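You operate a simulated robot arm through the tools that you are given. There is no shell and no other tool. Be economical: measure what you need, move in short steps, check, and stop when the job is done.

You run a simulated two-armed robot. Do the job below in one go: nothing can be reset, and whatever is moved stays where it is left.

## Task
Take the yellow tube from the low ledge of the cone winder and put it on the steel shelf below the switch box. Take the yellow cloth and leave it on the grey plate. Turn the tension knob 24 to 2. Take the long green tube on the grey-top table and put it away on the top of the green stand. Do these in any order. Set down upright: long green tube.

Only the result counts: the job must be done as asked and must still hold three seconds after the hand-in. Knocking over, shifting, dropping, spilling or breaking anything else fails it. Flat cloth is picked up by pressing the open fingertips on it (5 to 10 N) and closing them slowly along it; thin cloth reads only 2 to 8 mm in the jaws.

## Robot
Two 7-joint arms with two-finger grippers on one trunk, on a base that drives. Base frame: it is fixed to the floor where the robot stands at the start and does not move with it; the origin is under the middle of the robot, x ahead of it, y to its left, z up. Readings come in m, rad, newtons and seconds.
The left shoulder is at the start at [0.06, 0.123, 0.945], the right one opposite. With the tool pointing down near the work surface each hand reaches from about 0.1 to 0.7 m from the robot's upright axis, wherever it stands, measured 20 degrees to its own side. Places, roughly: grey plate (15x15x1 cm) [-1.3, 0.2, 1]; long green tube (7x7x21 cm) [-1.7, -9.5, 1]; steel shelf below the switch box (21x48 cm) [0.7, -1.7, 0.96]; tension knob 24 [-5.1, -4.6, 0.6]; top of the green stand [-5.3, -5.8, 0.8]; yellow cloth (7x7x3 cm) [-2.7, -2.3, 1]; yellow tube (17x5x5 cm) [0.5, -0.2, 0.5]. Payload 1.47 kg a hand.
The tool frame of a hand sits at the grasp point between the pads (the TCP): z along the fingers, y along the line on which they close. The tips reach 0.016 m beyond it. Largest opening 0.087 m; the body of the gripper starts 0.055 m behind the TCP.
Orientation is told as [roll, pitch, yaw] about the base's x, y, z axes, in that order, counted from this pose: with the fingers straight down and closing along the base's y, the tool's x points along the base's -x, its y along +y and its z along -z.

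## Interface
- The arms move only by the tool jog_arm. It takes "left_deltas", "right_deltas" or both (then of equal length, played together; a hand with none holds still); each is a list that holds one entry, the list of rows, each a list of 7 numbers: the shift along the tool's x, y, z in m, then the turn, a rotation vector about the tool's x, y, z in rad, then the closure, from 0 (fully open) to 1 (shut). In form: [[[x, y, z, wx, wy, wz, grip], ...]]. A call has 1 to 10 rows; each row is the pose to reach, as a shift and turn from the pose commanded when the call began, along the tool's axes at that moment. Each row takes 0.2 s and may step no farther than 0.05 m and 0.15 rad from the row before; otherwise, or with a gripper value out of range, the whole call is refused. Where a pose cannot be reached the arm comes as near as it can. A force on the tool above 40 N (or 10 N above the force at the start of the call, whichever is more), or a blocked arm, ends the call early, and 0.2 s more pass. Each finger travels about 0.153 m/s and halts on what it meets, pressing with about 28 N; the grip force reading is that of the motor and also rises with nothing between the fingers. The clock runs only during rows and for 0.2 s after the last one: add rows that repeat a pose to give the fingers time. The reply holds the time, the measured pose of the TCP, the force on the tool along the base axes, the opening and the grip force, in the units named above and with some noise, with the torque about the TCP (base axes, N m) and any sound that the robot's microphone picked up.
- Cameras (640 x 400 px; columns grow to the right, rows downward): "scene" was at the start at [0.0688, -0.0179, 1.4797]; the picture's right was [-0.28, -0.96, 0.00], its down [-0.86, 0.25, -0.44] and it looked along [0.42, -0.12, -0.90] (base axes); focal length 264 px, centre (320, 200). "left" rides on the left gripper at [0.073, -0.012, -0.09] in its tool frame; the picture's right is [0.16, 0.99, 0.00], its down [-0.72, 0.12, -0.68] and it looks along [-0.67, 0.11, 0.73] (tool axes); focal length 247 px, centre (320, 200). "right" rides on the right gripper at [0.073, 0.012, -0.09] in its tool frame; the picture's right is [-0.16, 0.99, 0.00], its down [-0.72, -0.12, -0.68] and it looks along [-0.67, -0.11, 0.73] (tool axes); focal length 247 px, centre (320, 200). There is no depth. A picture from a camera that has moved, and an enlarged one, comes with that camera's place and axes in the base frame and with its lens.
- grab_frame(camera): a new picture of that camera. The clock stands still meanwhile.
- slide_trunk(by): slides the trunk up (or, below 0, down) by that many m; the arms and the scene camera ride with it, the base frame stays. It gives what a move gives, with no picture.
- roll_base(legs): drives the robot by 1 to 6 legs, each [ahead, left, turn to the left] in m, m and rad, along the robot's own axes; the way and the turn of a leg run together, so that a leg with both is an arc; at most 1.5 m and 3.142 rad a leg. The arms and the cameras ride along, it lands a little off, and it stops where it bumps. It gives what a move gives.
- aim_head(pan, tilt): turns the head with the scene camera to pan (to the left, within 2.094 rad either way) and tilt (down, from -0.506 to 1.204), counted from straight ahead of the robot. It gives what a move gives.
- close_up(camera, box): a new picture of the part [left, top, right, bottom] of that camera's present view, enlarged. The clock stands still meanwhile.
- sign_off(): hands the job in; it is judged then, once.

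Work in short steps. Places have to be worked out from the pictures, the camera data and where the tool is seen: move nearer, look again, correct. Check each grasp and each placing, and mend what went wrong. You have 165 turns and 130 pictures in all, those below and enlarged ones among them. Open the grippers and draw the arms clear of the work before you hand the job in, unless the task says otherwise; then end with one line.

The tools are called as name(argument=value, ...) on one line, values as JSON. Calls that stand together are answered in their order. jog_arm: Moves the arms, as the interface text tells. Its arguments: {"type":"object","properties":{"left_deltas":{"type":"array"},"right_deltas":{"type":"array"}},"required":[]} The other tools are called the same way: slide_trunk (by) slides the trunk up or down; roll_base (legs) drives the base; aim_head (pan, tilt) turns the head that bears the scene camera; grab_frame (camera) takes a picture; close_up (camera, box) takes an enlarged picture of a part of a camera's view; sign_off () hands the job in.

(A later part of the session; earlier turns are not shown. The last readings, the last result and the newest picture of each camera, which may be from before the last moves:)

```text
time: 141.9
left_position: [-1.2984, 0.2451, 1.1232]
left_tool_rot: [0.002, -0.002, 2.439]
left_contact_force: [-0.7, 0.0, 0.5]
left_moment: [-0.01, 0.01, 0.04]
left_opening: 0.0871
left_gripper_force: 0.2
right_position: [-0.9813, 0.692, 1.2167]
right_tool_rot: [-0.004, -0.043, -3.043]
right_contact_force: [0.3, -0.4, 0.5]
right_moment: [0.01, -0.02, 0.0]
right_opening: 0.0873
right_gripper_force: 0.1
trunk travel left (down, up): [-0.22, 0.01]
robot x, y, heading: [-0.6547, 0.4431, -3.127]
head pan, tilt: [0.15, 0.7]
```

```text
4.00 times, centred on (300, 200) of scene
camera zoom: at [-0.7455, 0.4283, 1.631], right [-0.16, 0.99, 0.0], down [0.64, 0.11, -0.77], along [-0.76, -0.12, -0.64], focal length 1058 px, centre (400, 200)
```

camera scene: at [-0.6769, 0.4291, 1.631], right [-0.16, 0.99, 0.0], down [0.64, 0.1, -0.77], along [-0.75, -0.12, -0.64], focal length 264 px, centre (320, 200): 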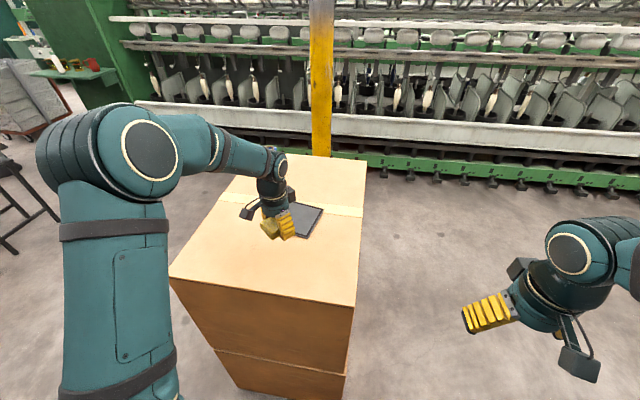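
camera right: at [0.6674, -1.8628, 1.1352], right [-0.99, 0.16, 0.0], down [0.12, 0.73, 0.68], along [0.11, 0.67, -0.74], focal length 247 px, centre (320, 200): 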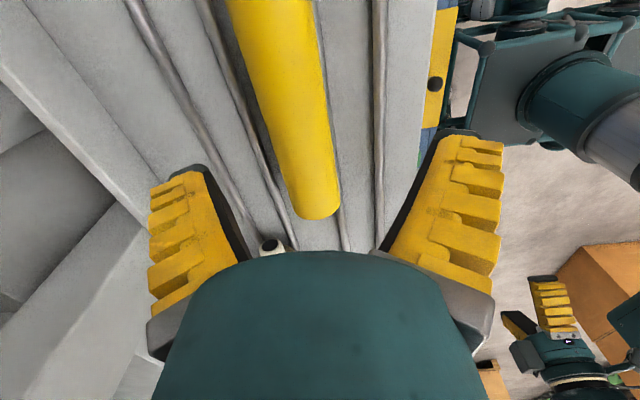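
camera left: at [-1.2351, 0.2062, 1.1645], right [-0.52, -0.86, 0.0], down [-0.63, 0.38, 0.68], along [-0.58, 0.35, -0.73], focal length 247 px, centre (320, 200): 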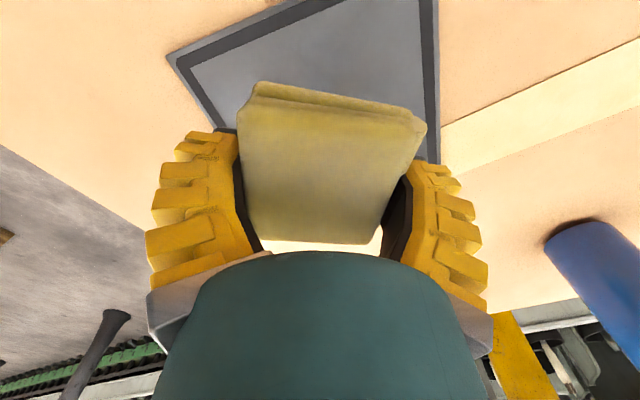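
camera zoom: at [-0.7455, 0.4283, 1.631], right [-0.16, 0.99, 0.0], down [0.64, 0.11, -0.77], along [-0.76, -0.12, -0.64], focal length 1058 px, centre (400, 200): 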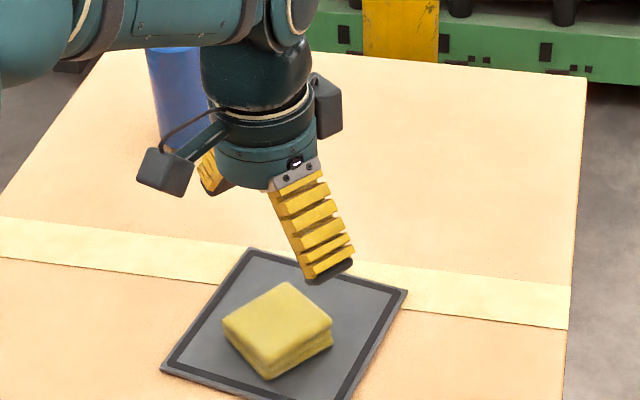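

The cloth sits squarely on the plate. I'll tuck the left hand back in, then back away from the boxes, turn to face east and go down the east aisle by strafing.

jog_arm(left_deltas=[[[0.023, -0.019, -0.01, 0, 0, -0.07, 0], [0.046, -0.038, -0.02, 0, 0, -0.14, 0], [0.069, -0.058, -0.02, 0, 0, -0.21, 0], [0.092, -0.077, -0.02, 0, 0, -0.28, 0], [0.115, -0.097, -0.02, 0, 0, -0.36, 0], [0.138, -0.116, -0.02, 0, 0, -0.43, 0], [0.16, -0.135, -0.02, 0, 0, -0.5, 0], [0.184, -0.155, -0.02, 0, 0, -0.57, 0], [0.206, -0.174, -0.02, 0, 0, -0.64, 0], [0.229, -0.1935, -0.02, 0, 0, -0.71, 0]]])

roll_base(legs=[[-0.5, 0, 0], [0, 0, 3.127]])

```text
time: 144.1
left_position: [-0.9977, 0.2457, 1.1452]
left_tool_rot: [0.002, -0.001, -3.131]
left_contact_force: [0.4, 0.2, 0.4]
left_moment: [-0.03, 0.0, 0.01]
left_opening: 0.0871
left_gripper_force: 0.1
right_position: [-0.9812, 0.6914, 1.2163]
right_tool_rot: [-0.004, -0.044, -3.042]
right_contact_force: [0.5, -0.2, 0.4]
right_moment: [0.03, 0.03, 0.0]
right_opening: 0.0868
right_gripper_force: 0.1
trunk travel left (down, up): [-0.22, 0.01]
robot x, y, heading: [-0.6528, 0.4425, -3.129]
head pan, tilt: [0.15, 0.7]
```

```text
time: 154.4
left_position: [0.1999, 0.6426, 1.1442]
left_tool_rot: [0.001, -0.002, -0.006]
left_contact_force: [-0.6, -0.2, -0.1]
left_moment: [-0.02, 0.02, 0.0]
left_opening: 0.087
left_gripper_force: 0.0
right_position: [0.1793, 0.1952, 1.2167]
right_tool_rot: [-0.003, -0.043, 0.087]
right_contact_force: [0.1, -0.2, -0.3]
right_moment: [-0.03, 0.04, -0.01]
right_opening: 0.087
right_gripper_force: 0.1
trunk travel left (down, up): [-0.22, 0.01]
robot x, y, heading: [-0.1477, 0.4489, -0.002]
head pan, tilt: [0.15, 0.7]
```

Now at (-0.15, 0.45) facing east. I'll strafe right along the machines and look down the aisle before passing the trolley.

roll_base(legs=[[0.17, 0, 0], [0, -1.4, 0], [0, -0.4, 0]])

aim_head(pan=-1.65, tilt=0.55)

grab_frame(camera="scene")

```text
time: 171.6
left_position: [0.38, -1.1547, 1.1446]
left_tool_rot: [0.001, -0.001, -0.003]
left_contact_force: [0.2, -0.2, -0.1]
left_moment: [0.0, -0.01, 0.01]
left_opening: 0.087
left_gripper_force: 0.0
right_position: [0.3572, -1.6027, 1.216]
right_tool_rot: [-0.003, -0.042, 0.088]
right_contact_force: [-0.1, -0.3, 0.3]
right_moment: [0.0, 0.0, 0.04]
right_opening: 0.087
right_gripper_force: 0.0
trunk travel left (down, up): [-0.22, 0.01]
robot x, y, heading: [0.0297, -1.3496, -0.001]
head pan, tilt: [0.15, 0.7]
```

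```text
time: 173.4
left_position: [0.3804, -1.1561, 1.1451]
left_tool_rot: [0.0, -0.003, -0.003]
left_contact_force: [-0.9, -0.1, 0.1]
left_moment: [0.04, -0.01, 0.0]
left_opening: 0.087
left_gripper_force: 0.1
right_position: [0.3575, -1.6021, 1.2168]
right_tool_rot: [-0.002, -0.04, 0.088]
right_contact_force: [0.5, 0.0, 0.4]
right_moment: [0.0, -0.01, -0.04]
right_opening: 0.0869
right_gripper_force: 0.1
trunk travel left (down, up): [-0.22, 0.01]
robot x, y, heading: [0.0312, -1.3504, 0.001]
head pan, tilt: [-1.649, 0.55]
```

```text
76 pictures are left
camera scene: at [0.0337, -1.4394, 1.6441], right [-1.0, 0.08, 0.0], down [0.04, 0.52, -0.85], along [-0.06, -0.85, -0.52], focal length 264 px, centre (320, 200)
```

scene: 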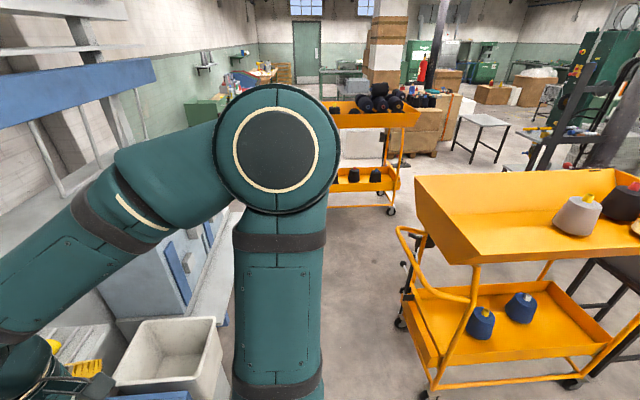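

The aisle is about 0.85 m wide, and strafing fits. I'll continue to y≈-2.9 and look again.

roll_base(legs=[[0, -0.8, 0], [0, -0.8, 0]])

aim_head(pan=-1.2, tilt=0.55)

grab_frame(camera="scene")

aim_head(pan=-1.95, tilt=0.5)

grab_frame(camera="scene")

```text
time: 187.8
left_position: [0.389, -2.7495, 1.1434]
left_tool_rot: [-0.001, -0.001, 0.011]
left_contact_force: [-1.3, 0.3, 0.2]
left_moment: [0.04, 0.0, -0.03]
left_opening: 0.0869
left_gripper_force: 0.1
right_position: [0.3713, -3.1965, 1.2173]
right_tool_rot: [-0.004, -0.042, 0.101]
right_contact_force: [0.2, -0.2, 0.1]
right_moment: [-0.01, -0.01, 0.0]
right_opening: 0.0868
right_gripper_force: 0.1
trunk travel left (down, up): [-0.22, 0.01]
robot x, y, heading: [0.0454, -2.9464, 0.018]
head pan, tilt: [-1.649, 0.55]
```

```text
time: 188.7
left_position: [0.3883, -2.7492, 1.1442]
left_tool_rot: [0.002, -0.004, 0.011]
left_contact_force: [-0.9, 0.1, -0.2]
left_moment: [-0.01, 0.02, -0.03]
left_opening: 0.087
left_gripper_force: 0.0
right_position: [0.372, -3.1967, 1.2161]
right_tool_rot: [-0.002, -0.043, 0.1]
right_contact_force: [0.4, -0.4, -0.6]
right_moment: [0.03, -0.02, -0.01]
right_opening: 0.0868
right_gripper_force: 0.0
trunk travel left (down, up): [-0.22, 0.01]
robot x, y, heading: [0.041, -2.9489, 0.018]
head pan, tilt: [-1.201, 0.55]
```

```text
75 pictures are left
camera scene: at [0.0854, -3.0311, 1.6441], right [-0.93, -0.37, 0.0], down [-0.2, 0.48, -0.85], along [0.32, -0.79, -0.52], focal length 264 px, centre (320, 200)
```

scene: 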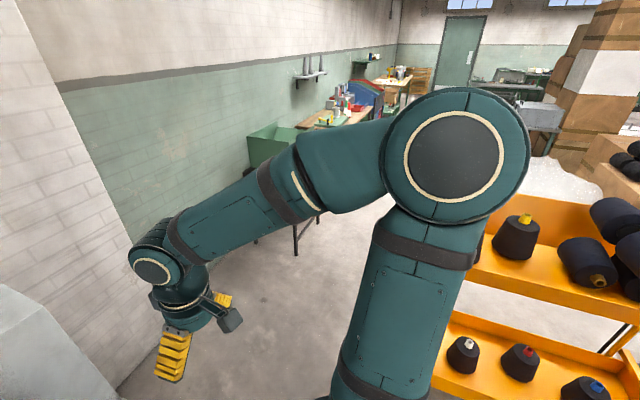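

```text
time: 189.8
left_position: [0.3889, -2.7502, 1.145]
left_tool_rot: [0.001, -0.002, 0.007]
left_contact_force: [-0.9, 0.2, -0.2]
left_moment: [0.02, -0.03, 0.06]
left_opening: 0.087
left_gripper_force: 0.2
right_position: [0.3727, -3.1969, 1.2174]
right_tool_rot: [-0.004, -0.043, 0.101]
right_contact_force: [0.1, -0.1, -0.8]
right_moment: [-0.01, 0.0, -0.02]
right_opening: 0.0868
right_gripper_force: 0.0
trunk travel left (down, up): [-0.22, 0.01]
robot x, y, heading: [0.0429, -2.9462, 0.014]
head pan, tilt: [-1.95, 0.499]
```

```text
74 pictures are left
camera scene: at [0.0194, -3.0329, 1.6487], right [-0.93, 0.36, 0.0], down [0.17, 0.45, -0.88], along [-0.31, -0.82, -0.48], focal length 264 px, centre (320, 200)
```

scene: 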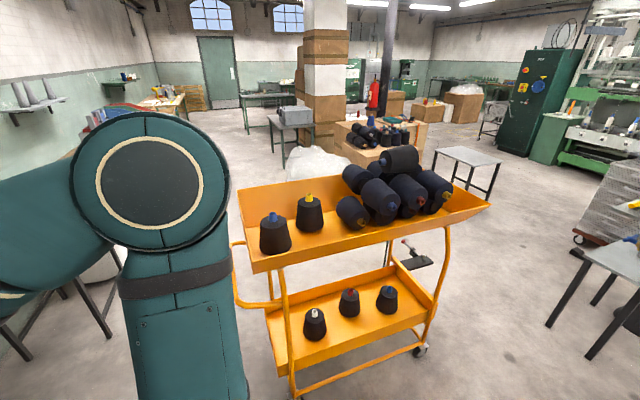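

Trolley 2 spans x -0.85..0.06 at y -3.85..-4.3, and the wall bench is at x≥0.96, so I'll strafe past it at x≈0.46 and then look.

roll_base(legs=[[0, -0.38, -0.016], [0.43, 0, 0], [0, -0.7, 0], [0, -0.7, 0]])

aim_head(pan=-1.3, tilt=0.45)

grab_frame(camera="scene")

aim_head(pan=-1.95, tilt=0.45)

grab_frame(camera="scene")

```text
time: 194.7
left_position: [0.5082, -3.1304, 1.144]
left_tool_rot: [0.0, -0.002, 0.003]
left_contact_force: [-0.3, -0.6, 0.0]
left_moment: [0.0, 0.02, -0.02]
left_opening: 0.087
left_gripper_force: 0.0
right_position: [0.4888, -3.5778, 1.2173]
right_tool_rot: [-0.005, -0.043, 0.095]
right_contact_force: [-0.7, -0.3, 0.1]
right_moment: [-0.01, -0.03, 0.0]
right_opening: 0.0869
right_gripper_force: 0.1
trunk travel left (down, up): [-0.22, 0.01]
robot x, y, heading: [0.1614, -3.3245, 0.009]
head pan, tilt: [-1.95, 0.499]
stopped in leg 2: the robot was blocked; the commanded pose is now the measured one
```

```text
time: 195.8
left_position: [0.509, -3.1289, 1.1436]
left_tool_rot: [-0.001, -0.002, 0.004]
left_contact_force: [1.1, 0.2, -0.1]
left_moment: [0.01, -0.03, 0.04]
left_opening: 0.087
left_gripper_force: 0.1
right_position: [0.4883, -3.5773, 1.2174]
right_tool_rot: [-0.004, -0.042, 0.094]
right_contact_force: [-0.5, 0.2, -0.1]
right_moment: [-0.03, 0.01, 0.01]
right_opening: 0.087
right_gripper_force: 0.1
trunk travel left (down, up): [-0.22, 0.01]
robot x, y, heading: [0.1581, -3.3229, 0.011]
head pan, tilt: [-1.3, 0.45]
```

```text
73 pictures are left
camera scene: at [0.194, -3.415, 1.6532], right [-0.96, -0.27, 0.0], down [-0.12, 0.42, -0.9], along [0.25, -0.87, -0.44], focal length 264 px, centre (320, 200)
```

scene: 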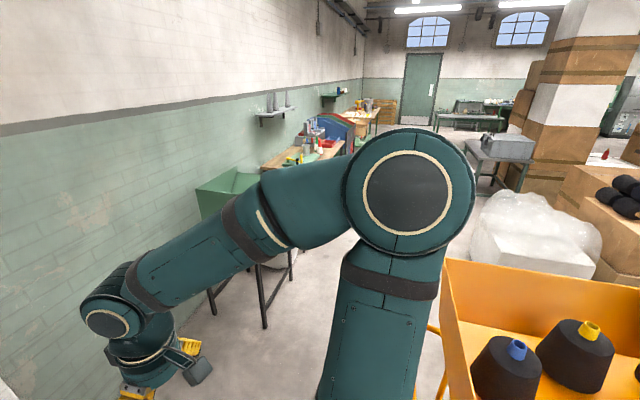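

```text
time: 196.8
left_position: [0.5086, -3.1285, 1.144]
left_tool_rot: [0.0, -0.002, 0.004]
left_contact_force: [0.4, -0.3, -1.3]
left_moment: [-0.01, 0.02, -0.05]
left_opening: 0.0872
left_gripper_force: 0.1
right_position: [0.4883, -3.577, 1.2163]
right_tool_rot: [-0.004, -0.042, 0.095]
right_contact_force: [0.5, 0.1, -0.1]
right_moment: [0.0, 0.03, 0.0]
right_opening: 0.0868
right_gripper_force: 0.2
trunk travel left (down, up): [-0.22, 0.01]
robot x, y, heading: [0.1636, -3.3248, 0.008]
head pan, tilt: [-1.95, 0.45]
```

```text
72 pictures are left
camera scene: at [0.1363, -3.4123, 1.6532], right [-0.93, 0.36, 0.0], down [0.16, 0.41, -0.9], along [-0.33, -0.84, -0.44], focal length 264 px, centre (320, 200)
```

scene: 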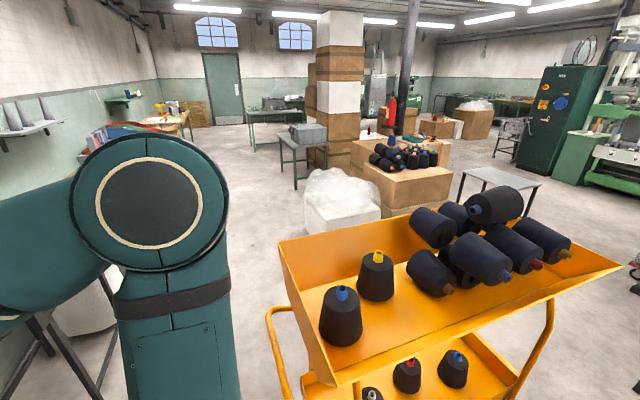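

The base front met the ledge's end, so the east gap is too tight. I'll check the gap between the trolleys to the west.

roll_base(legs=[[-0.13, 0, 0]])

aim_head(pan=2.09, tilt=0.55)

grab_frame(camera="scene")

aim_head(pan=-2.09, tilt=0.55)

grab_frame(camera="scene")

```text
time: 198.1
left_position: [0.3784, -3.1313, 1.1447]
left_tool_rot: [0.001, 0.0, 0.005]
left_contact_force: [-0.5, -0.2, 0.5]
left_moment: [0.0, -0.01, -0.01]
left_opening: 0.0871
left_gripper_force: 0.0
right_position: [0.3591, -3.578, 1.2172]
right_tool_rot: [-0.003, -0.043, 0.094]
right_contact_force: [-0.2, -0.2, 0.5]
right_moment: [-0.01, 0.0, 0.0]
right_opening: 0.0871
right_gripper_force: 0.1
trunk travel left (down, up): [-0.22, 0.01]
robot x, y, heading: [0.0325, -3.3287, 0.013]
head pan, tilt: [-1.95, 0.45]
```

```text
time: 201.3
left_position: [0.3788, -3.1317, 1.1445]
left_tool_rot: [0.0, -0.001, 0.002]
left_contact_force: [-0.1, 1.3, 0.0]
left_moment: [-0.01, 0.0, 0.04]
left_opening: 0.0867
left_gripper_force: 0.2
right_position: [0.3593, -3.5783, 1.2162]
right_tool_rot: [-0.003, -0.043, 0.092]
right_contact_force: [0.0, -0.6, 0.7]
right_moment: [0.01, -0.01, -0.01]
right_opening: 0.0871
right_gripper_force: 0.0
trunk travel left (down, up): [-0.22, 0.01]
robot x, y, heading: [0.0305, -3.3248, 0.012]
head pan, tilt: [2.089, 0.55]
```

```text
71 pictures are left
camera scene: at [-0.0049, -3.25, 1.6441], right [0.86, 0.5, 0.0], down [0.26, -0.45, -0.85], along [-0.43, 0.74, -0.52], focal length 264 px, centre (320, 200)
```

scene: 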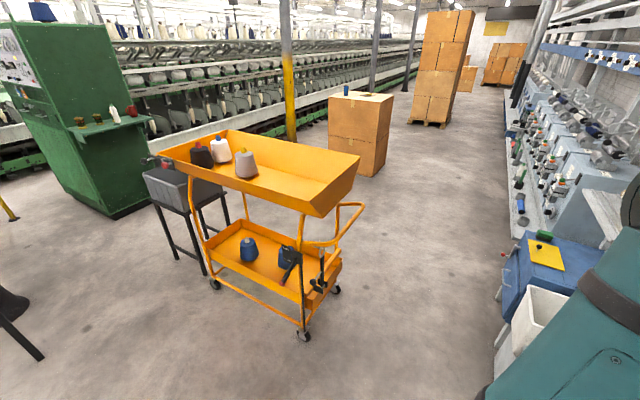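

```text
time: 204.7
left_position: [0.3789, -3.132, 1.1437]
left_tool_rot: [-0.001, -0.004, 0.003]
left_contact_force: [-0.5, 0.3, 1.4]
left_moment: [-0.01, 0.02, 0.01]
left_opening: 0.0869
left_gripper_force: 0.0
right_position: [0.3596, -3.5785, 1.2161]
right_tool_rot: [-0.004, -0.043, 0.094]
right_contact_force: [0.6, -0.3, -0.2]
right_moment: [-0.01, 0.02, 0.01]
right_opening: 0.0869
right_gripper_force: 0.0
trunk travel left (down, up): [-0.22, 0.01]
robot x, y, heading: [0.031, -3.3244, 0.009]
head pan, tilt: [-2.089, 0.55]
```

```text
70 pictures are left
camera scene: at [-0.0036, -3.406, 1.6441], right [-0.87, 0.49, 0.0], down [0.26, 0.46, -0.85], along [-0.42, -0.74, -0.52], focal length 264 px, centre (320, 200)
```

scene: 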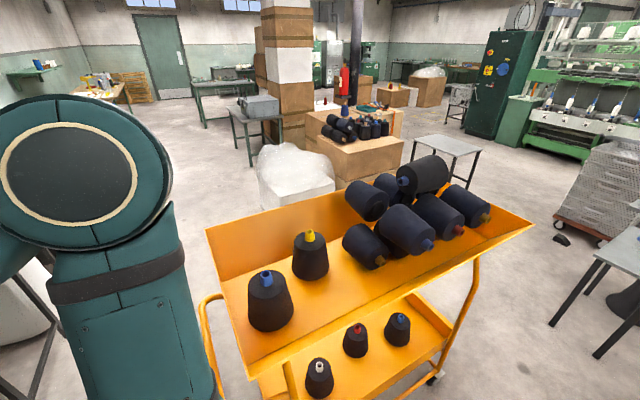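

There is a 1.4 m gap between the trolleys. I'll back west through it to x≈-1.43, tuck the hands lower there, and turn to face west.

roll_base(legs=[[-0.1, 0.22, 0], [-1.36, 0, 0]])

jog_arm(left_deltas=[[[0.0, 0, 0.04, 0, 0, 0, 0], [0.0, 0, 0.08, 0, 0, 0, 0], [0.02, 0, 0.12, 0, 0, 0, 0], [0.04, 0, 0.16, 0, 0, 0, 0], [0.06, 0, 0.2, 0, 0, 0, 0], [0.08, 0, 0.24, 0, 0, 0, 0], [0.1, 0, 0.28, 0, 0, 0, 0], [0.12, 0, 0.32, 0, 0, 0, 0], [0.12, 0, 0.35, 0, 0, 0, 0]]], right_deltas=[[[0.0, 0, 0.045, 0, 0, 0, 0], [0.0, 0, 0.09, 0, 0, 0, 0], [0.02, 0, 0.13, 0, 0, 0, 0], [0.04, 0, 0.17, 0, 0, 0, 0], [0.06, 0, 0.21, 0, 0, 0, 0], [0.08, 0, 0.25, 0, 0, 0, 0], [0.1, 0, 0.29, 0, 0, 0, 0], [0.12, 0, 0.33, 0, 0, 0, 0], [0.12, 0, 0.37, 0, 0, 0, 0]]])

roll_base(legs=[[0, 0, -3.14]])

aim_head(pan=0.9, tilt=0.6)

grab_frame(camera="scene")

```text
time: 213.7
left_position: [-1.0799, -2.923, 1.1437]
left_tool_rot: [0.001, -0.002, 0.006]
left_contact_force: [-0.4, 0.1, 0.5]
left_moment: [0.0, -0.01, -0.05]
left_opening: 0.0871
left_gripper_force: 0.1
right_position: [-1.1004, -3.3687, 1.2151]
right_tool_rot: [-0.003, -0.042, 0.097]
right_contact_force: [0.0, 1.8, -0.2]
right_moment: [0.0, -0.01, -0.01]
right_opening: 0.0869
right_gripper_force: 0.1
trunk travel left (down, up): [-0.22, 0.01]
robot x, y, heading: [-1.4297, -3.1185, 0.016]
head pan, tilt: [-2.089, 0.55]
```

```text
time: 215.4
left_position: [-1.1653, -2.9208, 0.841]
left_tool_rot: [-0.003, -0.012, 0.006]
left_contact_force: [-0.2, 0.6, -1.3]
left_moment: [-0.01, 0.03, 0.0]
left_opening: 0.087
left_gripper_force: 0.1
left hand out of reach, approached as far as the arm can: row 3, 4, 5, 6, 7, 8
right_position: [-1.1325, -3.3993, 0.8969]
right_tool_rot: [0.008, -0.096, 0.075]
right_contact_force: [-0.5, 0.4, 0.2]
right_moment: [-0.03, -0.01, -0.01]
right_opening: 0.087
right_gripper_force: 0.1
right hand out of reach, approached as far as the arm can: row 3, 4, 5, 6, 7, 8
trunk travel left (down, up): [-0.22, 0.01]
robot x, y, heading: [-1.4321, -3.1192, 0.008]
head pan, tilt: [-2.089, 0.55]
stopped in row 8 (left hand): the force on the tool passed its limit at 50 N (the readings are from after the stop); the commanded pose is now the measured one
```

```text
time: 223.1
left_position: [-1.6901, -3.3177, 0.8406]
left_tool_rot: [-0.003, -0.012, -3.131]
left_contact_force: [-1.0, -2.7, -6.4]
left_moment: [0.25, 0.43, -0.22]
left_opening: 0.0869
left_gripper_force: 0.1
right_position: [-1.7247, -2.8392, 0.8957]
right_tool_rot: [0.009, -0.096, -3.061]
right_contact_force: [-0.4, 0.3, 0.0]
right_moment: [-0.02, 0.01, -0.02]
right_opening: 0.0873
right_gripper_force: 0.0
trunk travel left (down, up): [-0.22, 0.01]
robot x, y, heading: [-1.4295, -3.1192, -3.127]
head pan, tilt: [-2.089, 0.55]
```

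```text
time: 225.7
left_position: [-1.6898, -3.3164, 0.8404]
left_tool_rot: [-0.002, -0.012, -3.131]
left_contact_force: [-1.1, -1.2, -1.7]
left_moment: [-0.02, 0.04, -0.01]
left_opening: 0.0871
left_gripper_force: 0.1
right_position: [-1.7245, -2.8398, 0.8957]
right_tool_rot: [0.009, -0.093, -3.059]
right_contact_force: [-0.2, -0.4, 0.5]
right_moment: [-0.04, 0.03, -0.02]
right_opening: 0.087
right_gripper_force: 0.0
trunk travel left (down, up): [-0.22, 0.01]
robot x, y, heading: [-1.4295, -3.119, -3.125]
head pan, tilt: [0.901, 0.6]
```

```text
69 pictures are left
camera scene: at [-1.493, -3.19, 1.6396], right [-0.79, 0.61, 0.0], down [0.34, 0.45, -0.83], along [-0.5, -0.65, -0.56], focal length 264 px, centre (320, 200)
```

scene: 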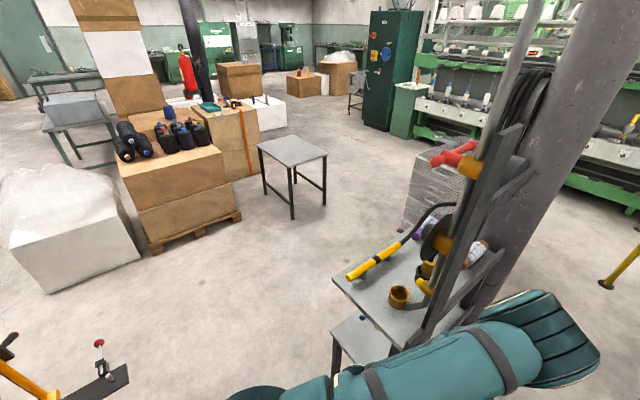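

The folded pose sticks the elbows forward toward the tool stand. I'll restore the higher hand pose (elbows up) and strafe left (south) through the gap in steps.

jog_arm(left_deltas=[[[-0.02, 0, -0.03, 0, 0, 0, 0], [-0.04, 0, -0.06, 0, 0, 0, 0], [-0.06, 0, -0.09, 0, 0, 0, 0], [-0.08, 0, -0.12, 0, 0, 0, 0], [-0.09, 0, -0.16, 0, 0, 0, 0], [-0.09, 0, -0.2, 0, 0, 0, 0], [-0.09, 0, -0.24, 0, 0, 0, 0], [-0.09, 0, -0.28, 0, 0, 0, 0], [-0.09, 0, -0.31, 0, 0, 0, 0]]], right_deltas=[[[-0.01, -0.01, -0.03, 0, 0, 0, 0], [-0.02, -0.02, -0.06, 0, 0, 0, 0], [-0.03, -0.03, -0.09, 0, 0, 0, 0], [-0.04, -0.03, -0.12, 0, 0, 0, 0], [-0.04, -0.03, -0.16, 0, 0, 0, 0], [-0.04, -0.03, -0.2, 0, 0, 0, 0], [-0.04, -0.03, -0.24, 0, 0, 0, 0], [-0.04, -0.03, -0.28, 0, 0, 0, 0], [-0.04, -0.03, -0.31, 0, 0, 0, 0]]])

grab_frame(camera="scene")

```text
time: 226.1
left_position: [-1.7081, -3.3188, 0.8592]
left_tool_rot: [-0.004, -0.026, -3.133]
left_contact_force: [-1.1, 0.7, -1.0]
left_moment: [-0.06, 0.01, 0.11]
left_opening: 0.0869
left_gripper_force: 0.1
right_position: [-1.7313, -2.8326, 0.9173]
right_tool_rot: [0.007, -0.096, -3.064]
right_contact_force: [0.2, -0.3, 0.9]
right_moment: [0.06, 0.01, 0.02]
right_opening: 0.0871
right_gripper_force: 0.0
right hand out of reach, approached as far as the arm can: row 1
trunk travel left (down, up): [-0.22, 0.01]
robot x, y, heading: [-1.4299, -3.1164, -3.128]
head pan, tilt: [0.901, 0.6]
stopped in row 1 (left hand): the force on the tool passed its limit at 64 N (the readings are from after the stop); the commanded pose is now the measured one
```

```text
68 pictures are left
camera scene: at [-1.4916, -3.1918, 1.6396], right [-0.79, 0.61, 0.0], down [0.34, 0.45, -0.82], along [-0.5, -0.65, -0.57], focal length 264 px, centre (320, 200)
```

scene: 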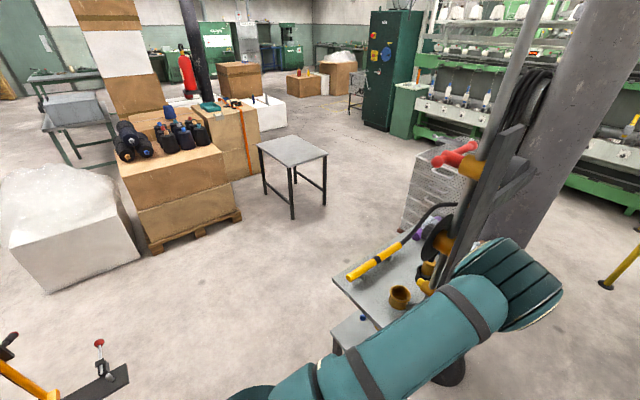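

A force spike came up, probably from a fast joint swing near the reach limit. I'll shift the robot away from the stand and retry slowly, first straight out and then up.

roll_base(legs=[[-0.1, -0.2, 0]])

jog_arm(left_deltas=[[[-0.01, 0, -0.005, 0, 0.0, 0, 0], [-0.02, 0, -0.01, 0, 0.0, 0, 0], [-0.035, 0, -0.02, 0, 0.0, 0, 0], [-0.05, 0, -0.035, 0, 0, 0, 0], [-0.065, 0, -0.05, 0, 0, 0, 0], [-0.08, 0, -0.065, 0, 0, 0, 0], [-0.09, 0, -0.08, 0, 0, 0, 0], [-0.1, 0, -0.1, 0, 0, 0, 0], [-0.1, 0, -0.12, 0, 0, 0, 0], [-0.1, 0, -0.14, 0, 0, 0, 0]]])

grab_frame(camera="scene")

```text
time: 228.5
left_position: [-1.6112, -3.1129, 0.8593]
left_tool_rot: [-0.003, -0.026, -3.132]
left_contact_force: [-3.6, -0.5, -2.2]
left_moment: [0.08, -0.14, -0.09]
left_opening: 0.087
left_gripper_force: 0.1
right_position: [-1.6354, -2.6269, 0.9162]
right_tool_rot: [0.011, -0.095, -3.064]
right_contact_force: [0.6, 0.1, -0.1]
right_moment: [-0.02, 0.0, -0.01]
right_opening: 0.0869
right_gripper_force: 0.1
trunk travel left (down, up): [-0.22, 0.01]
robot x, y, heading: [-1.3341, -2.9166, -3.121]
head pan, tilt: [0.901, 0.6]
```

```text
time: 230.7
left_position: [-1.7086, -3.1148, 1.0014]
left_tool_rot: [-0.003, -0.027, -3.132]
left_contact_force: [0.0, 0.0, -0.5]
left_moment: [0.04, 0.03, 0.02]
left_opening: 0.0871
left_gripper_force: 0.0
right_position: [-1.635, -2.6271, 0.9155]
right_tool_rot: [0.01, -0.096, -3.064]
right_contact_force: [-0.9, -1.1, -0.3]
right_moment: [-0.01, 0.0, 0.02]
right_opening: 0.0869
right_gripper_force: 0.1
trunk travel left (down, up): [-0.22, 0.01]
robot x, y, heading: [-1.3312, -2.9132, -3.125]
head pan, tilt: [0.901, 0.6]
```

```text
67 pictures are left
camera scene: at [-1.3953, -2.9856, 1.6396], right [-0.79, 0.61, 0.0], down [0.34, 0.45, -0.83], along [-0.5, -0.66, -0.56], focal length 264 px, centre (320, 200)
```

scene: 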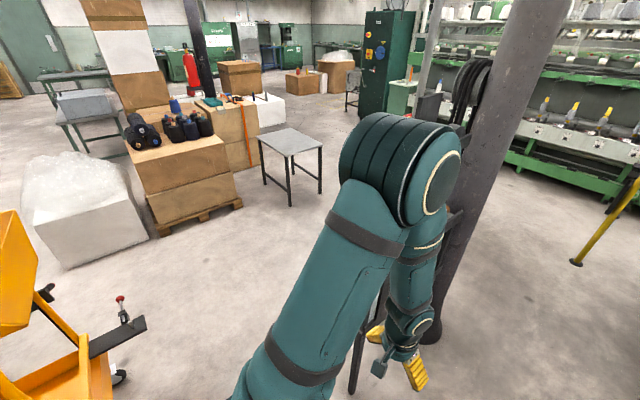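

The elbow is up again on the left. I'll do the same for the right arm and finish raising both hands.

jog_arm(left_deltas=[[[0, 0, -0.015, 0, 0, 0, 0], [0, 0, -0.03, 0, 0, 0, 0], [0, 0, -0.045, 0, 0, 0, 0], [0, 0, -0.06, 0, 0, 0, 0], [0, 0, -0.075, 0, 0, 0, 0], [0, 0, -0.09, 0, 0, 0, 0], [0, 0, -0.105, 0, 0, 0, 0], [0, 0, -0.12, 0, 0, 0, 0], [0, 0, -0.135, 0, 0, 0, 0], [0, 0, -0.15, 0, 0, 0, 0]]], right_deltas=[[[-0.01, 0, -0.01, 0, 0, 0, 0], [-0.02, 0, -0.02, 0, 0.0, 0, 0], [-0.03, 0, -0.04, 0, 0.0, 0, 0], [-0.04, 0, -0.06, 0, 0, 0, 0], [-0.05, 0, -0.09, 0, 0, 0, 0], [-0.06, 0, -0.12, 0, 0, 0, 0], [-0.06, 0, -0.15, 0, 0, 0, 0], [-0.06, 0, -0.18, 0, 0, 0, 0], [-0.06, 0, -0.21, 0, 0, 0, 0], [-0.06, 0, -0.24, 0, 0, 0, 0]]])

roll_base(legs=[[0.1, 0, -0.016], [0, 0.6, 0]])

grab_frame(camera="scene")

```text
time: 232.9
left_position: [-1.7032, -3.1148, 1.1519]
left_tool_rot: [-0.003, -0.027, -3.132]
left_contact_force: [-0.2, -0.3, 0.3]
left_moment: [0.01, 0.04, -0.02]
left_opening: 0.0869
left_gripper_force: 0.1
right_position: [-1.6726, -2.628, 1.1609]
right_tool_rot: [0.011, -0.095, -3.061]
right_contact_force: [0.2, 0.2, 0.2]
right_moment: [0.0, 0.03, -0.03]
right_opening: 0.0872
right_gripper_force: 0.1
trunk travel left (down, up): [-0.22, 0.01]
robot x, y, heading: [-1.3308, -2.9166, -3.121]
head pan, tilt: [0.901, 0.6]
```

```text
time: 239.4
left_position: [-1.807, -3.7094, 1.1518]
left_tool_rot: [-0.003, -0.025, 3.138]
left_contact_force: [-0.6, 0.1, 0.2]
left_moment: [0.0, -0.02, 0.02]
left_opening: 0.0871
left_gripper_force: 0.1
right_position: [-1.7686, -3.2226, 1.16]
right_tool_rot: [0.009, -0.095, -3.078]
right_contact_force: [-0.8, 0.3, -0.2]
right_moment: [0.0, 0.02, 0.01]
right_opening: 0.0869
right_gripper_force: 0.0
trunk travel left (down, up): [-0.22, 0.01]
robot x, y, heading: [-1.4288, -3.5159, -3.137]
head pan, tilt: [0.901, 0.6]
```

```text
66 pictures are left
camera scene: at [-1.4966, -3.5841, 1.6396], right [-0.79, 0.62, 0.0], down [0.35, 0.44, -0.83], along [-0.51, -0.65, -0.56], focal length 264 px, centre (320, 200)
```

scene: 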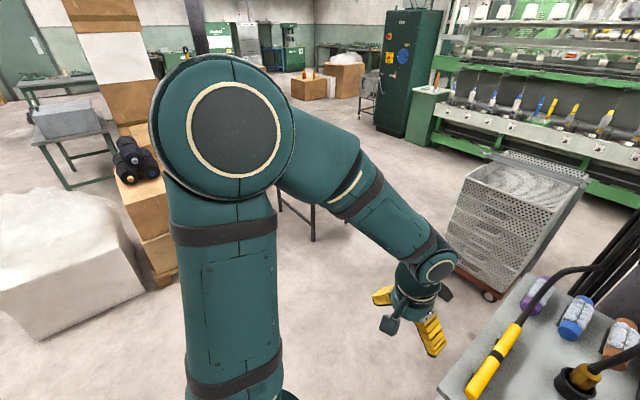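

The tool stand is being passed safely. I'll strafe on 0.95 m into the open, then turn to face south and look.

roll_base(legs=[[0, 0.95, 0], [0.35, 0, 0], [0, 0, 1.57]])

aim_head(pan=0.0, tilt=0.4)

grab_frame(camera="scene")

```text
time: 243.0
left_position: [-1.8065, -3.9897, 1.1514]
left_tool_rot: [-0.006, -0.026, 3.137]
left_contact_force: [-0.3, -0.9, 0.3]
left_moment: [0.08, 0.0, -0.02]
left_opening: 0.0873
left_gripper_force: 0.0
right_position: [-1.7675, -3.5031, 1.1604]
right_tool_rot: [0.005, -0.096, -3.079]
right_contact_force: [0.1, -0.7, -0.4]
right_moment: [0.08, -0.03, -0.01]
right_opening: 0.0871
right_gripper_force: 0.2
trunk travel left (down, up): [-0.22, 0.01]
robot x, y, heading: [-1.4291, -3.7911, -3.14]
head pan, tilt: [0.901, 0.6]
stopped in leg 1: the robot was blocked; the commanded pose is now the measured one
```

```text
time: 244.2
left_position: [-1.8079, -3.9846, 1.1514]
left_tool_rot: [-0.004, -0.026, 3.135]
left_contact_force: [-0.3, -1.0, -0.2]
left_moment: [0.01, -0.04, -0.01]
left_opening: 0.0869
left_gripper_force: 0.1
right_position: [-1.7679, -3.5, 1.1592]
right_tool_rot: [0.01, -0.097, -3.08]
right_contact_force: [0.0, 0.4, -0.1]
right_moment: [0.01, 0.03, -0.01]
right_opening: 0.087
right_gripper_force: 0.0
trunk travel left (down, up): [-0.22, 0.01]
robot x, y, heading: [-1.4327, -3.7893, -3.145]
head pan, tilt: [0.0, 0.4]
```

```text
65 pictures are left
camera scene: at [-1.5339, -3.7923, 1.6578], right [0.0, 1.0, 0.0], down [0.39, 0.0, -0.92], along [-0.92, 0.0, -0.39], focal length 264 px, centre (320, 200)
```

scene: 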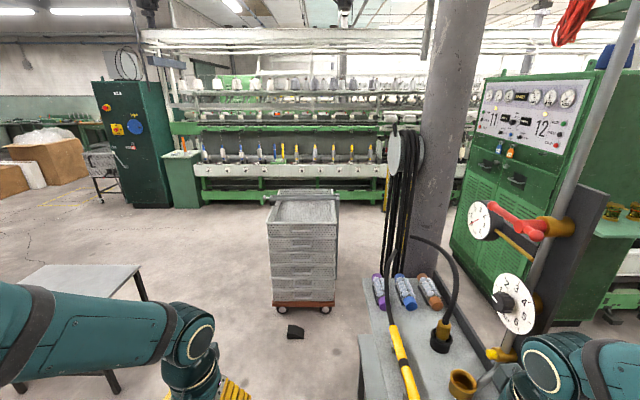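

Something low behind the base (the second trolley's foot or lever) blocked it. I'll move 9 cm ahead and continue left in small legs.

roll_base(legs=[[0.0, -0.05, 0], [0.1, 0, 0], [0, 0.4, 0]])

aim_head(pan=1.9, tilt=0.7)

grab_frame(camera="scene")

```text
time: 249.7
left_position: [-1.9072, -4.3342, 1.1508]
left_tool_rot: [-0.003, -0.026, 3.133]
left_contact_force: [-0.4, -0.1, 0.3]
left_moment: [-0.03, 0.01, -0.02]
left_opening: 0.087
left_gripper_force: 0.0
right_position: [-1.8666, -3.8489, 1.1596]
right_tool_rot: [0.01, -0.096, -3.079]
right_contact_force: [-0.9, 0.3, 0.4]
right_moment: [-0.03, 0.04, 0.0]
right_opening: 0.0869
right_gripper_force: 0.0
trunk travel left (down, up): [-0.22, 0.01]
robot x, y, heading: [-1.531, -4.1424, 3.144]
head pan, tilt: [0.0, 0.4]
```

```text
time: 251.6
left_position: [-1.9067, -4.3356, 1.1509]
left_tool_rot: [-0.002, -0.028, 3.133]
left_contact_force: [0.6, 0.0, -0.8]
left_moment: [0.02, 0.02, -0.01]
left_opening: 0.087
left_gripper_force: 0.1
right_position: [-1.8662, -3.8491, 1.1593]
right_tool_rot: [0.012, -0.097, -3.08]
right_contact_force: [0.3, -0.4, -0.3]
right_moment: [-0.04, -0.04, 0.02]
right_opening: 0.0868
right_gripper_force: 0.0
trunk travel left (down, up): [-0.22, 0.01]
robot x, y, heading: [-1.5294, -4.1397, 3.144]
head pan, tilt: [1.901, 0.7]
```

```text
64 pictures are left
camera scene: at [-1.5137, -4.2227, 1.631], right [-0.95, -0.32, 0.0], down [-0.21, 0.61, -0.77], along [0.25, -0.72, -0.64], focal length 264 px, centre (320, 200)
```

scene: 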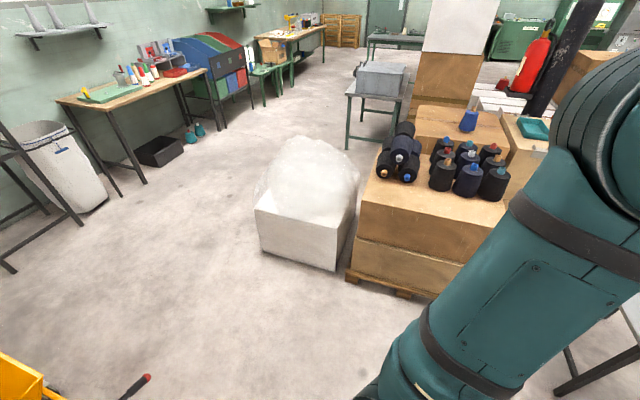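

The floor south is open: there's a route east between trolley 2 and the foam box, then down the wide aisle. I'll go that way and turn to face south.

roll_base(legs=[[0, 0.66, 0], [-0.8, 0, 0], [-0.85, 0, 0], [0, 0, 1.57]])

aim_head(pan=-0.1, tilt=0.35)

grab_frame(camera="scene")

```text
time: 269.7
left_position: [0.3125, -5.1763, 1.152]
left_tool_rot: [-0.004, -0.026, -1.578]
left_contact_force: [0.3, 0.7, 0.4]
left_moment: [-0.01, 0.0, -0.01]
left_opening: 0.087
left_gripper_force: 0.0
right_position: [-0.1743, -5.1362, 1.1603]
right_tool_rot: [0.009, -0.095, -1.508]
right_contact_force: [-0.3, -0.5, -0.2]
right_moment: [0.02, -0.01, 0.0]
right_opening: 0.087
right_gripper_force: 0.0
trunk travel left (down, up): [-0.22, 0.01]
robot x, y, heading: [0.1194, -4.8016, -1.567]
head pan, tilt: [1.901, 0.7]
```

```text
time: 271.6
left_position: [0.3122, -5.1753, 1.1504]
left_tool_rot: [-0.003, -0.027, -1.578]
left_contact_force: [0.6, -0.2, -0.5]
left_moment: [0.03, -0.03, 0.01]
left_opening: 0.0869
left_gripper_force: 0.1
right_position: [-0.1744, -5.1367, 1.16]
right_tool_rot: [0.011, -0.096, -1.509]
right_contact_force: [-0.6, -0.1, -0.6]
right_moment: [0.0, -0.03, 0.0]
right_opening: 0.0868
right_gripper_force: 0.1
trunk travel left (down, up): [-0.22, 0.01]
robot x, y, heading: [0.1192, -4.8003, -1.573]
head pan, tilt: [-0.099, 0.351]
```

```text
63 pictures are left
camera scene: at [0.1085, -4.9035, 1.6624], right [-1.0, 0.1, 0.0], down [0.03, 0.34, -0.94], along [-0.09, -0.93, -0.34], focal length 264 px, centre (320, 200)
```

scene: 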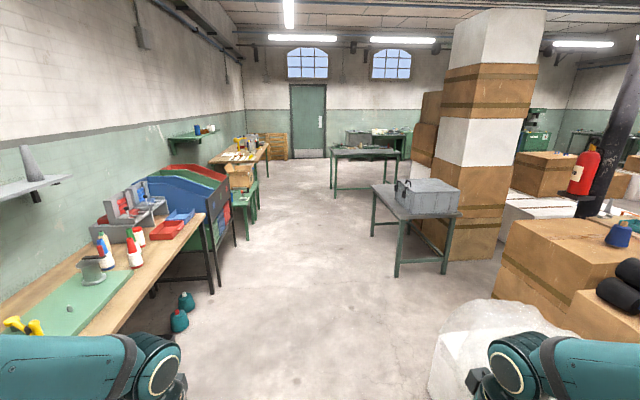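

A clear aisle lies ahead. I'll enlarge the tables near the door to find the long green tube.

close_up(camera="scene", box=[310, 110, 430, 190])

```text
5.00 times, centred on (370, 150) of scene
camera zoom: at [0.1085, -4.9035, 1.6624], right [-1.0, 0.1, 0.0], down [0.03, 0.34, -0.94], along [-0.09, -0.93, -0.34], focal length 1323 px, centre (70, 450)
```

zoom: 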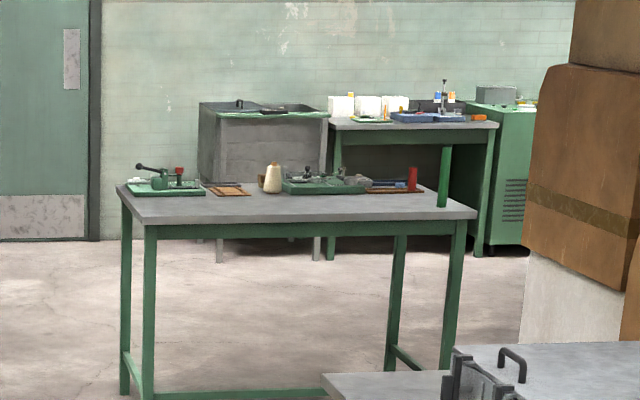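

The tube stands upright near the right front corner of the grey-top table, at about (-1.63, -9.33). I'll drive down the aisle to y≈-8.55 and look again.

roll_base(legs=[[1.3, -0.1, 0], [1.3, -0.1, 0], [1.15, -0.1, 0]])

aim_head(pan=-0.9, tilt=0.5)

grab_frame(camera="scene")

```text
time: 289.8
left_position: [0.0625, -8.9326, 1.1528]
left_tool_rot: [-0.004, -0.027, -1.555]
left_contact_force: [-0.3, -1.0, -0.9]
left_moment: [0.01, 0.0, 0.01]
left_opening: 0.087
left_gripper_force: 0.1
right_position: [-0.4258, -8.9045, 1.1594]
right_tool_rot: [0.01, -0.095, -1.486]
right_contact_force: [0.4, 0.1, -0.2]
right_moment: [-0.02, 0.0, -0.01]
right_opening: 0.0869
right_gripper_force: 0.1
trunk travel left (down, up): [-0.22, 0.01]
robot x, y, heading: [-0.1423, -8.5633, -1.55]
head pan, tilt: [-0.099, 0.351]
```

```text
time: 290.9
left_position: [0.0622, -8.9324, 1.1509]
left_tool_rot: [-0.004, -0.025, -1.557]
left_contact_force: [0.2, 0.2, -0.1]
left_moment: [-0.03, -0.01, 0.0]
left_opening: 0.087
left_gripper_force: 0.0
right_position: [-0.425, -8.9036, 1.1599]
right_tool_rot: [0.013, -0.096, -1.485]
right_contact_force: [0.0, 0.2, -0.8]
right_moment: [0.02, 0.0, -0.01]
right_opening: 0.0869
right_gripper_force: 0.1
trunk travel left (down, up): [-0.22, 0.01]
robot x, y, heading: [-0.1411, -8.5603, -1.548]
head pan, tilt: [-0.901, 0.499]
```

```text
61 pictures are left
camera scene: at [-0.2105, -8.6301, 1.6487], right [-0.64, 0.77, 0.0], down [0.37, 0.31, -0.88], along [-0.67, -0.56, -0.48], focal length 264 px, centre (320, 200)
```

scene: 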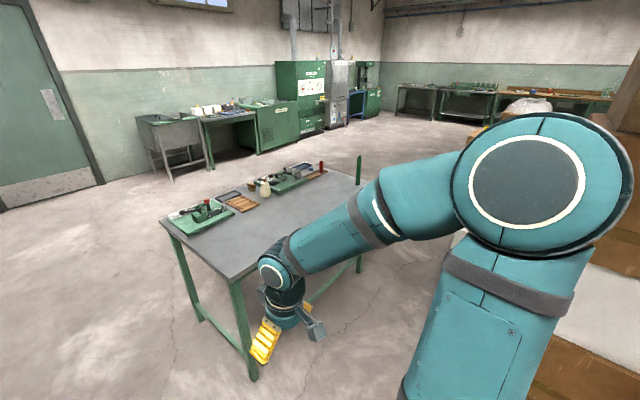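

Table front edge is y≈-9.35 and the tube is near (-1.57, -9.45). I'll strafe right 1.2 m and move up a bit, then look with the right hand camera.

roll_base(legs=[[0.2, 0, -0.022], [0, -1.22, 0]])

aim_head(pan=-0.2, tilt=0.7)

grab_frame(camera="scene")

grab_frame(camera="right")

```text
time: 301.6
left_position: [-1.0901, -9.146, 1.1508]
left_tool_rot: [-0.005, -0.027, -1.58]
left_contact_force: [-0.4, -0.7, 0.1]
left_moment: [0.0, -0.01, 0.03]
left_opening: 0.0868
left_gripper_force: 0.0
right_position: [-1.5759, -9.1046, 1.1603]
right_tool_rot: [0.012, -0.096, -1.508]
right_contact_force: [-0.1, 0.5, 0.1]
right_moment: [0.02, 0.01, 0.01]
right_opening: 0.0869
right_gripper_force: 0.0
trunk travel left (down, up): [-0.22, 0.01]
robot x, y, heading: [-1.283, -8.7676, -1.575]
head pan, tilt: [-0.901, 0.499]
stopped in leg 2: the robot was blocked; the commanded pose is now the measured one
```

```text
time: 302.7
left_position: [-1.0883, -9.1442, 1.1518]
left_tool_rot: [-0.004, -0.026, -1.578]
left_contact_force: [-0.6, -0.1, -1.3]
left_moment: [0.0, 0.0, 0.0]
left_opening: 0.087
left_gripper_force: 0.1
right_position: [-1.5745, -9.1067, 1.1595]
right_tool_rot: [0.01, -0.096, -1.508]
right_contact_force: [1.1, -0.9, 0.2]
right_moment: [0.0, 0.03, -0.02]
right_opening: 0.0869
right_gripper_force: 0.0
trunk travel left (down, up): [-0.22, 0.01]
robot x, y, heading: [-1.2817, -8.7704, -1.571]
head pan, tilt: [-0.201, 0.7]
```

```text
60 pictures are left
camera scene: at [-1.2994, -8.8632, 1.631], right [-0.98, 0.2, 0.0], down [0.13, 0.63, -0.77], along [-0.15, -0.75, -0.64], focal length 264 px, centre (320, 200)
```

scene: 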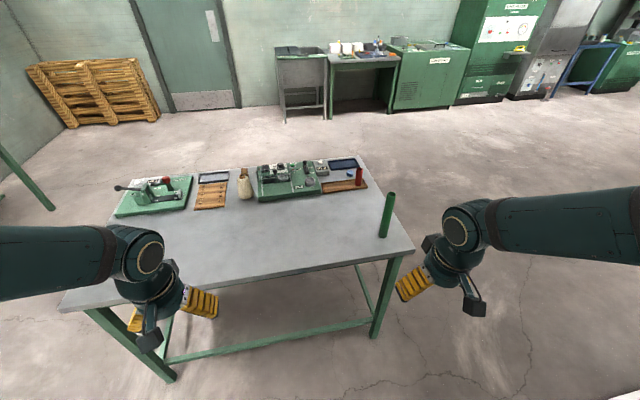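

```text
59 pictures are left
camera right: at [-1.5675, -9.0246, 1.2417], right [1.0, -0.09, 0.02], down [-0.08, -0.66, 0.75], along [-0.05, -0.74, -0.67], focal length 247 px, centre (320, 200)
```

right: 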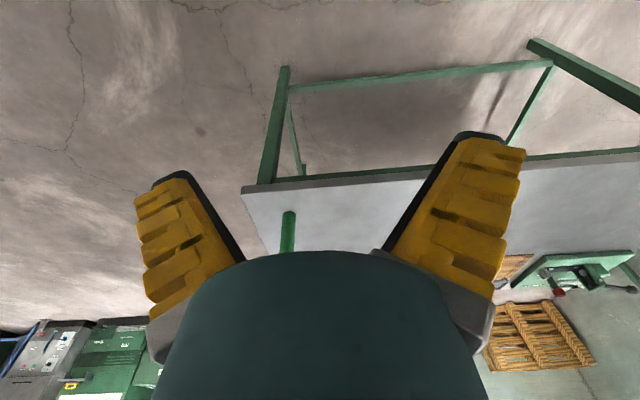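

The tube stands at about (-1.66, -9.46), top near z 1.105. I'll move ahead 0.22 m and a little right, then enlarge the tube.

roll_base(legs=[[0.22, 0, 0], [0, -0.1, 0]])

aim_head(pan=-0.5, tilt=0.8)

grab_frame(camera="scene")

grab_frame(camera="right")

```text
time: 305.6
left_position: [-1.1886, -9.3662, 1.1522]
left_tool_rot: [-0.003, -0.025, -1.577]
left_contact_force: [0.3, -0.3, 0.0]
left_moment: [-0.01, -0.04, 0.0]
left_opening: 0.0868
left_gripper_force: 0.1
right_position: [-1.6748, -9.3264, 1.1608]
right_tool_rot: [0.01, -0.096, -1.506]
right_contact_force: [-0.1, -0.4, -0.2]
right_moment: [-0.04, -0.02, -0.01]
right_opening: 0.0871
right_gripper_force: 0.2
trunk travel left (down, up): [-0.22, 0.01]
robot x, y, heading: [-1.3833, -8.9924, -1.565]
head pan, tilt: [-0.201, 0.7]
```

```text
time: 306.4
left_position: [-1.1877, -9.3658, 1.1522]
left_tool_rot: [-0.002, -0.025, -1.577]
left_contact_force: [-0.2, 1.4, 0.0]
left_moment: [0.02, 0.0, 0.03]
left_opening: 0.0869
left_gripper_force: 0.1
right_position: [-1.6733, -9.3262, 1.1597]
right_tool_rot: [0.011, -0.097, -1.506]
right_contact_force: [-0.7, -0.7, 0.4]
right_moment: [0.02, -0.02, 0.0]
right_opening: 0.0871
right_gripper_force: 0.1
trunk travel left (down, up): [-0.22, 0.01]
robot x, y, heading: [-1.3785, -8.9875, -1.569]
head pan, tilt: [-0.499, 0.799]
```

```text
58 pictures are left
camera scene: at [-1.4209, -9.072, 1.6228], right [-0.88, 0.48, 0.0], down [0.34, 0.63, -0.7], along [-0.33, -0.61, -0.72], focal length 264 px, centre (320, 200)
```

scene: 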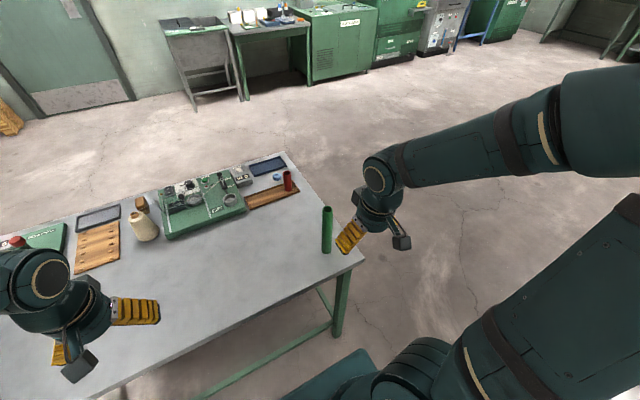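

```text
57 pictures are left
camera right: at [-1.6671, -9.246, 1.2417], right [1.0, -0.09, 0.02], down [-0.08, -0.66, 0.75], along [-0.05, -0.74, -0.67], focal length 247 px, centre (320, 200)
```

right: 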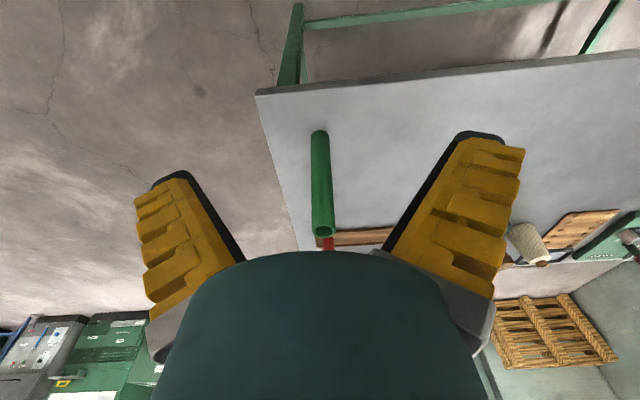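

Combining views, the tube axis is about (-1.674, -9.462). I'll first level the right hand (it is pitched by -0.096) and raise it 2 cm.

jog_arm(right_deltas=[[[0, 0, -0.01, 0, 0.048, 0, 0], [0, 0, -0.025, 0, 0.096, 0, 0], [0, 0, -0.025, 0, 0.096, 0, 0]]])

grab_frame(camera="right")

```text
time: 307.2
left_position: [-1.188, -9.3656, 1.1513]
left_tool_rot: [-0.004, -0.025, -1.577]
left_contact_force: [0.7, -0.1, -1.1]
left_moment: [0.04, 0.04, -0.01]
left_opening: 0.0869
left_gripper_force: 0.1
right_position: [-1.6738, -9.3245, 1.1849]
right_tool_rot: [0.01, 0.001, -1.506]
right_contact_force: [-0.3, 0.6, 0.6]
right_moment: [0.05, 0.02, 0.0]
right_opening: 0.0868
right_gripper_force: 0.1
trunk travel left (down, up): [-0.22, 0.01]
robot x, y, heading: [-1.384, -8.9916, -1.569]
head pan, tilt: [-0.499, 0.799]
```

```text
56 pictures are left
camera right: at [-1.6675, -9.252, 1.2743], right [1.0, -0.09, 0.01], down [-0.08, -0.73, 0.68], along [-0.06, -0.68, -0.73], focal length 247 px, centre (320, 200)
```

right: 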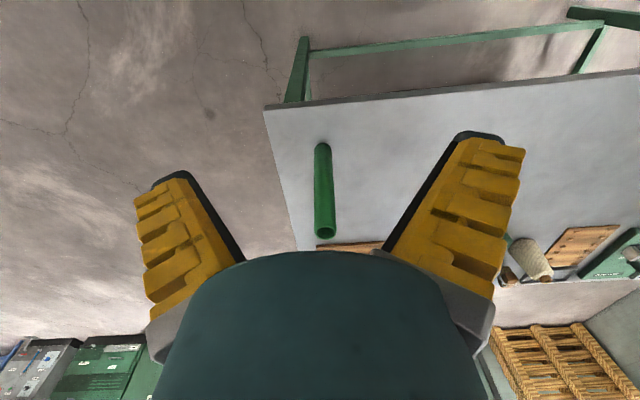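

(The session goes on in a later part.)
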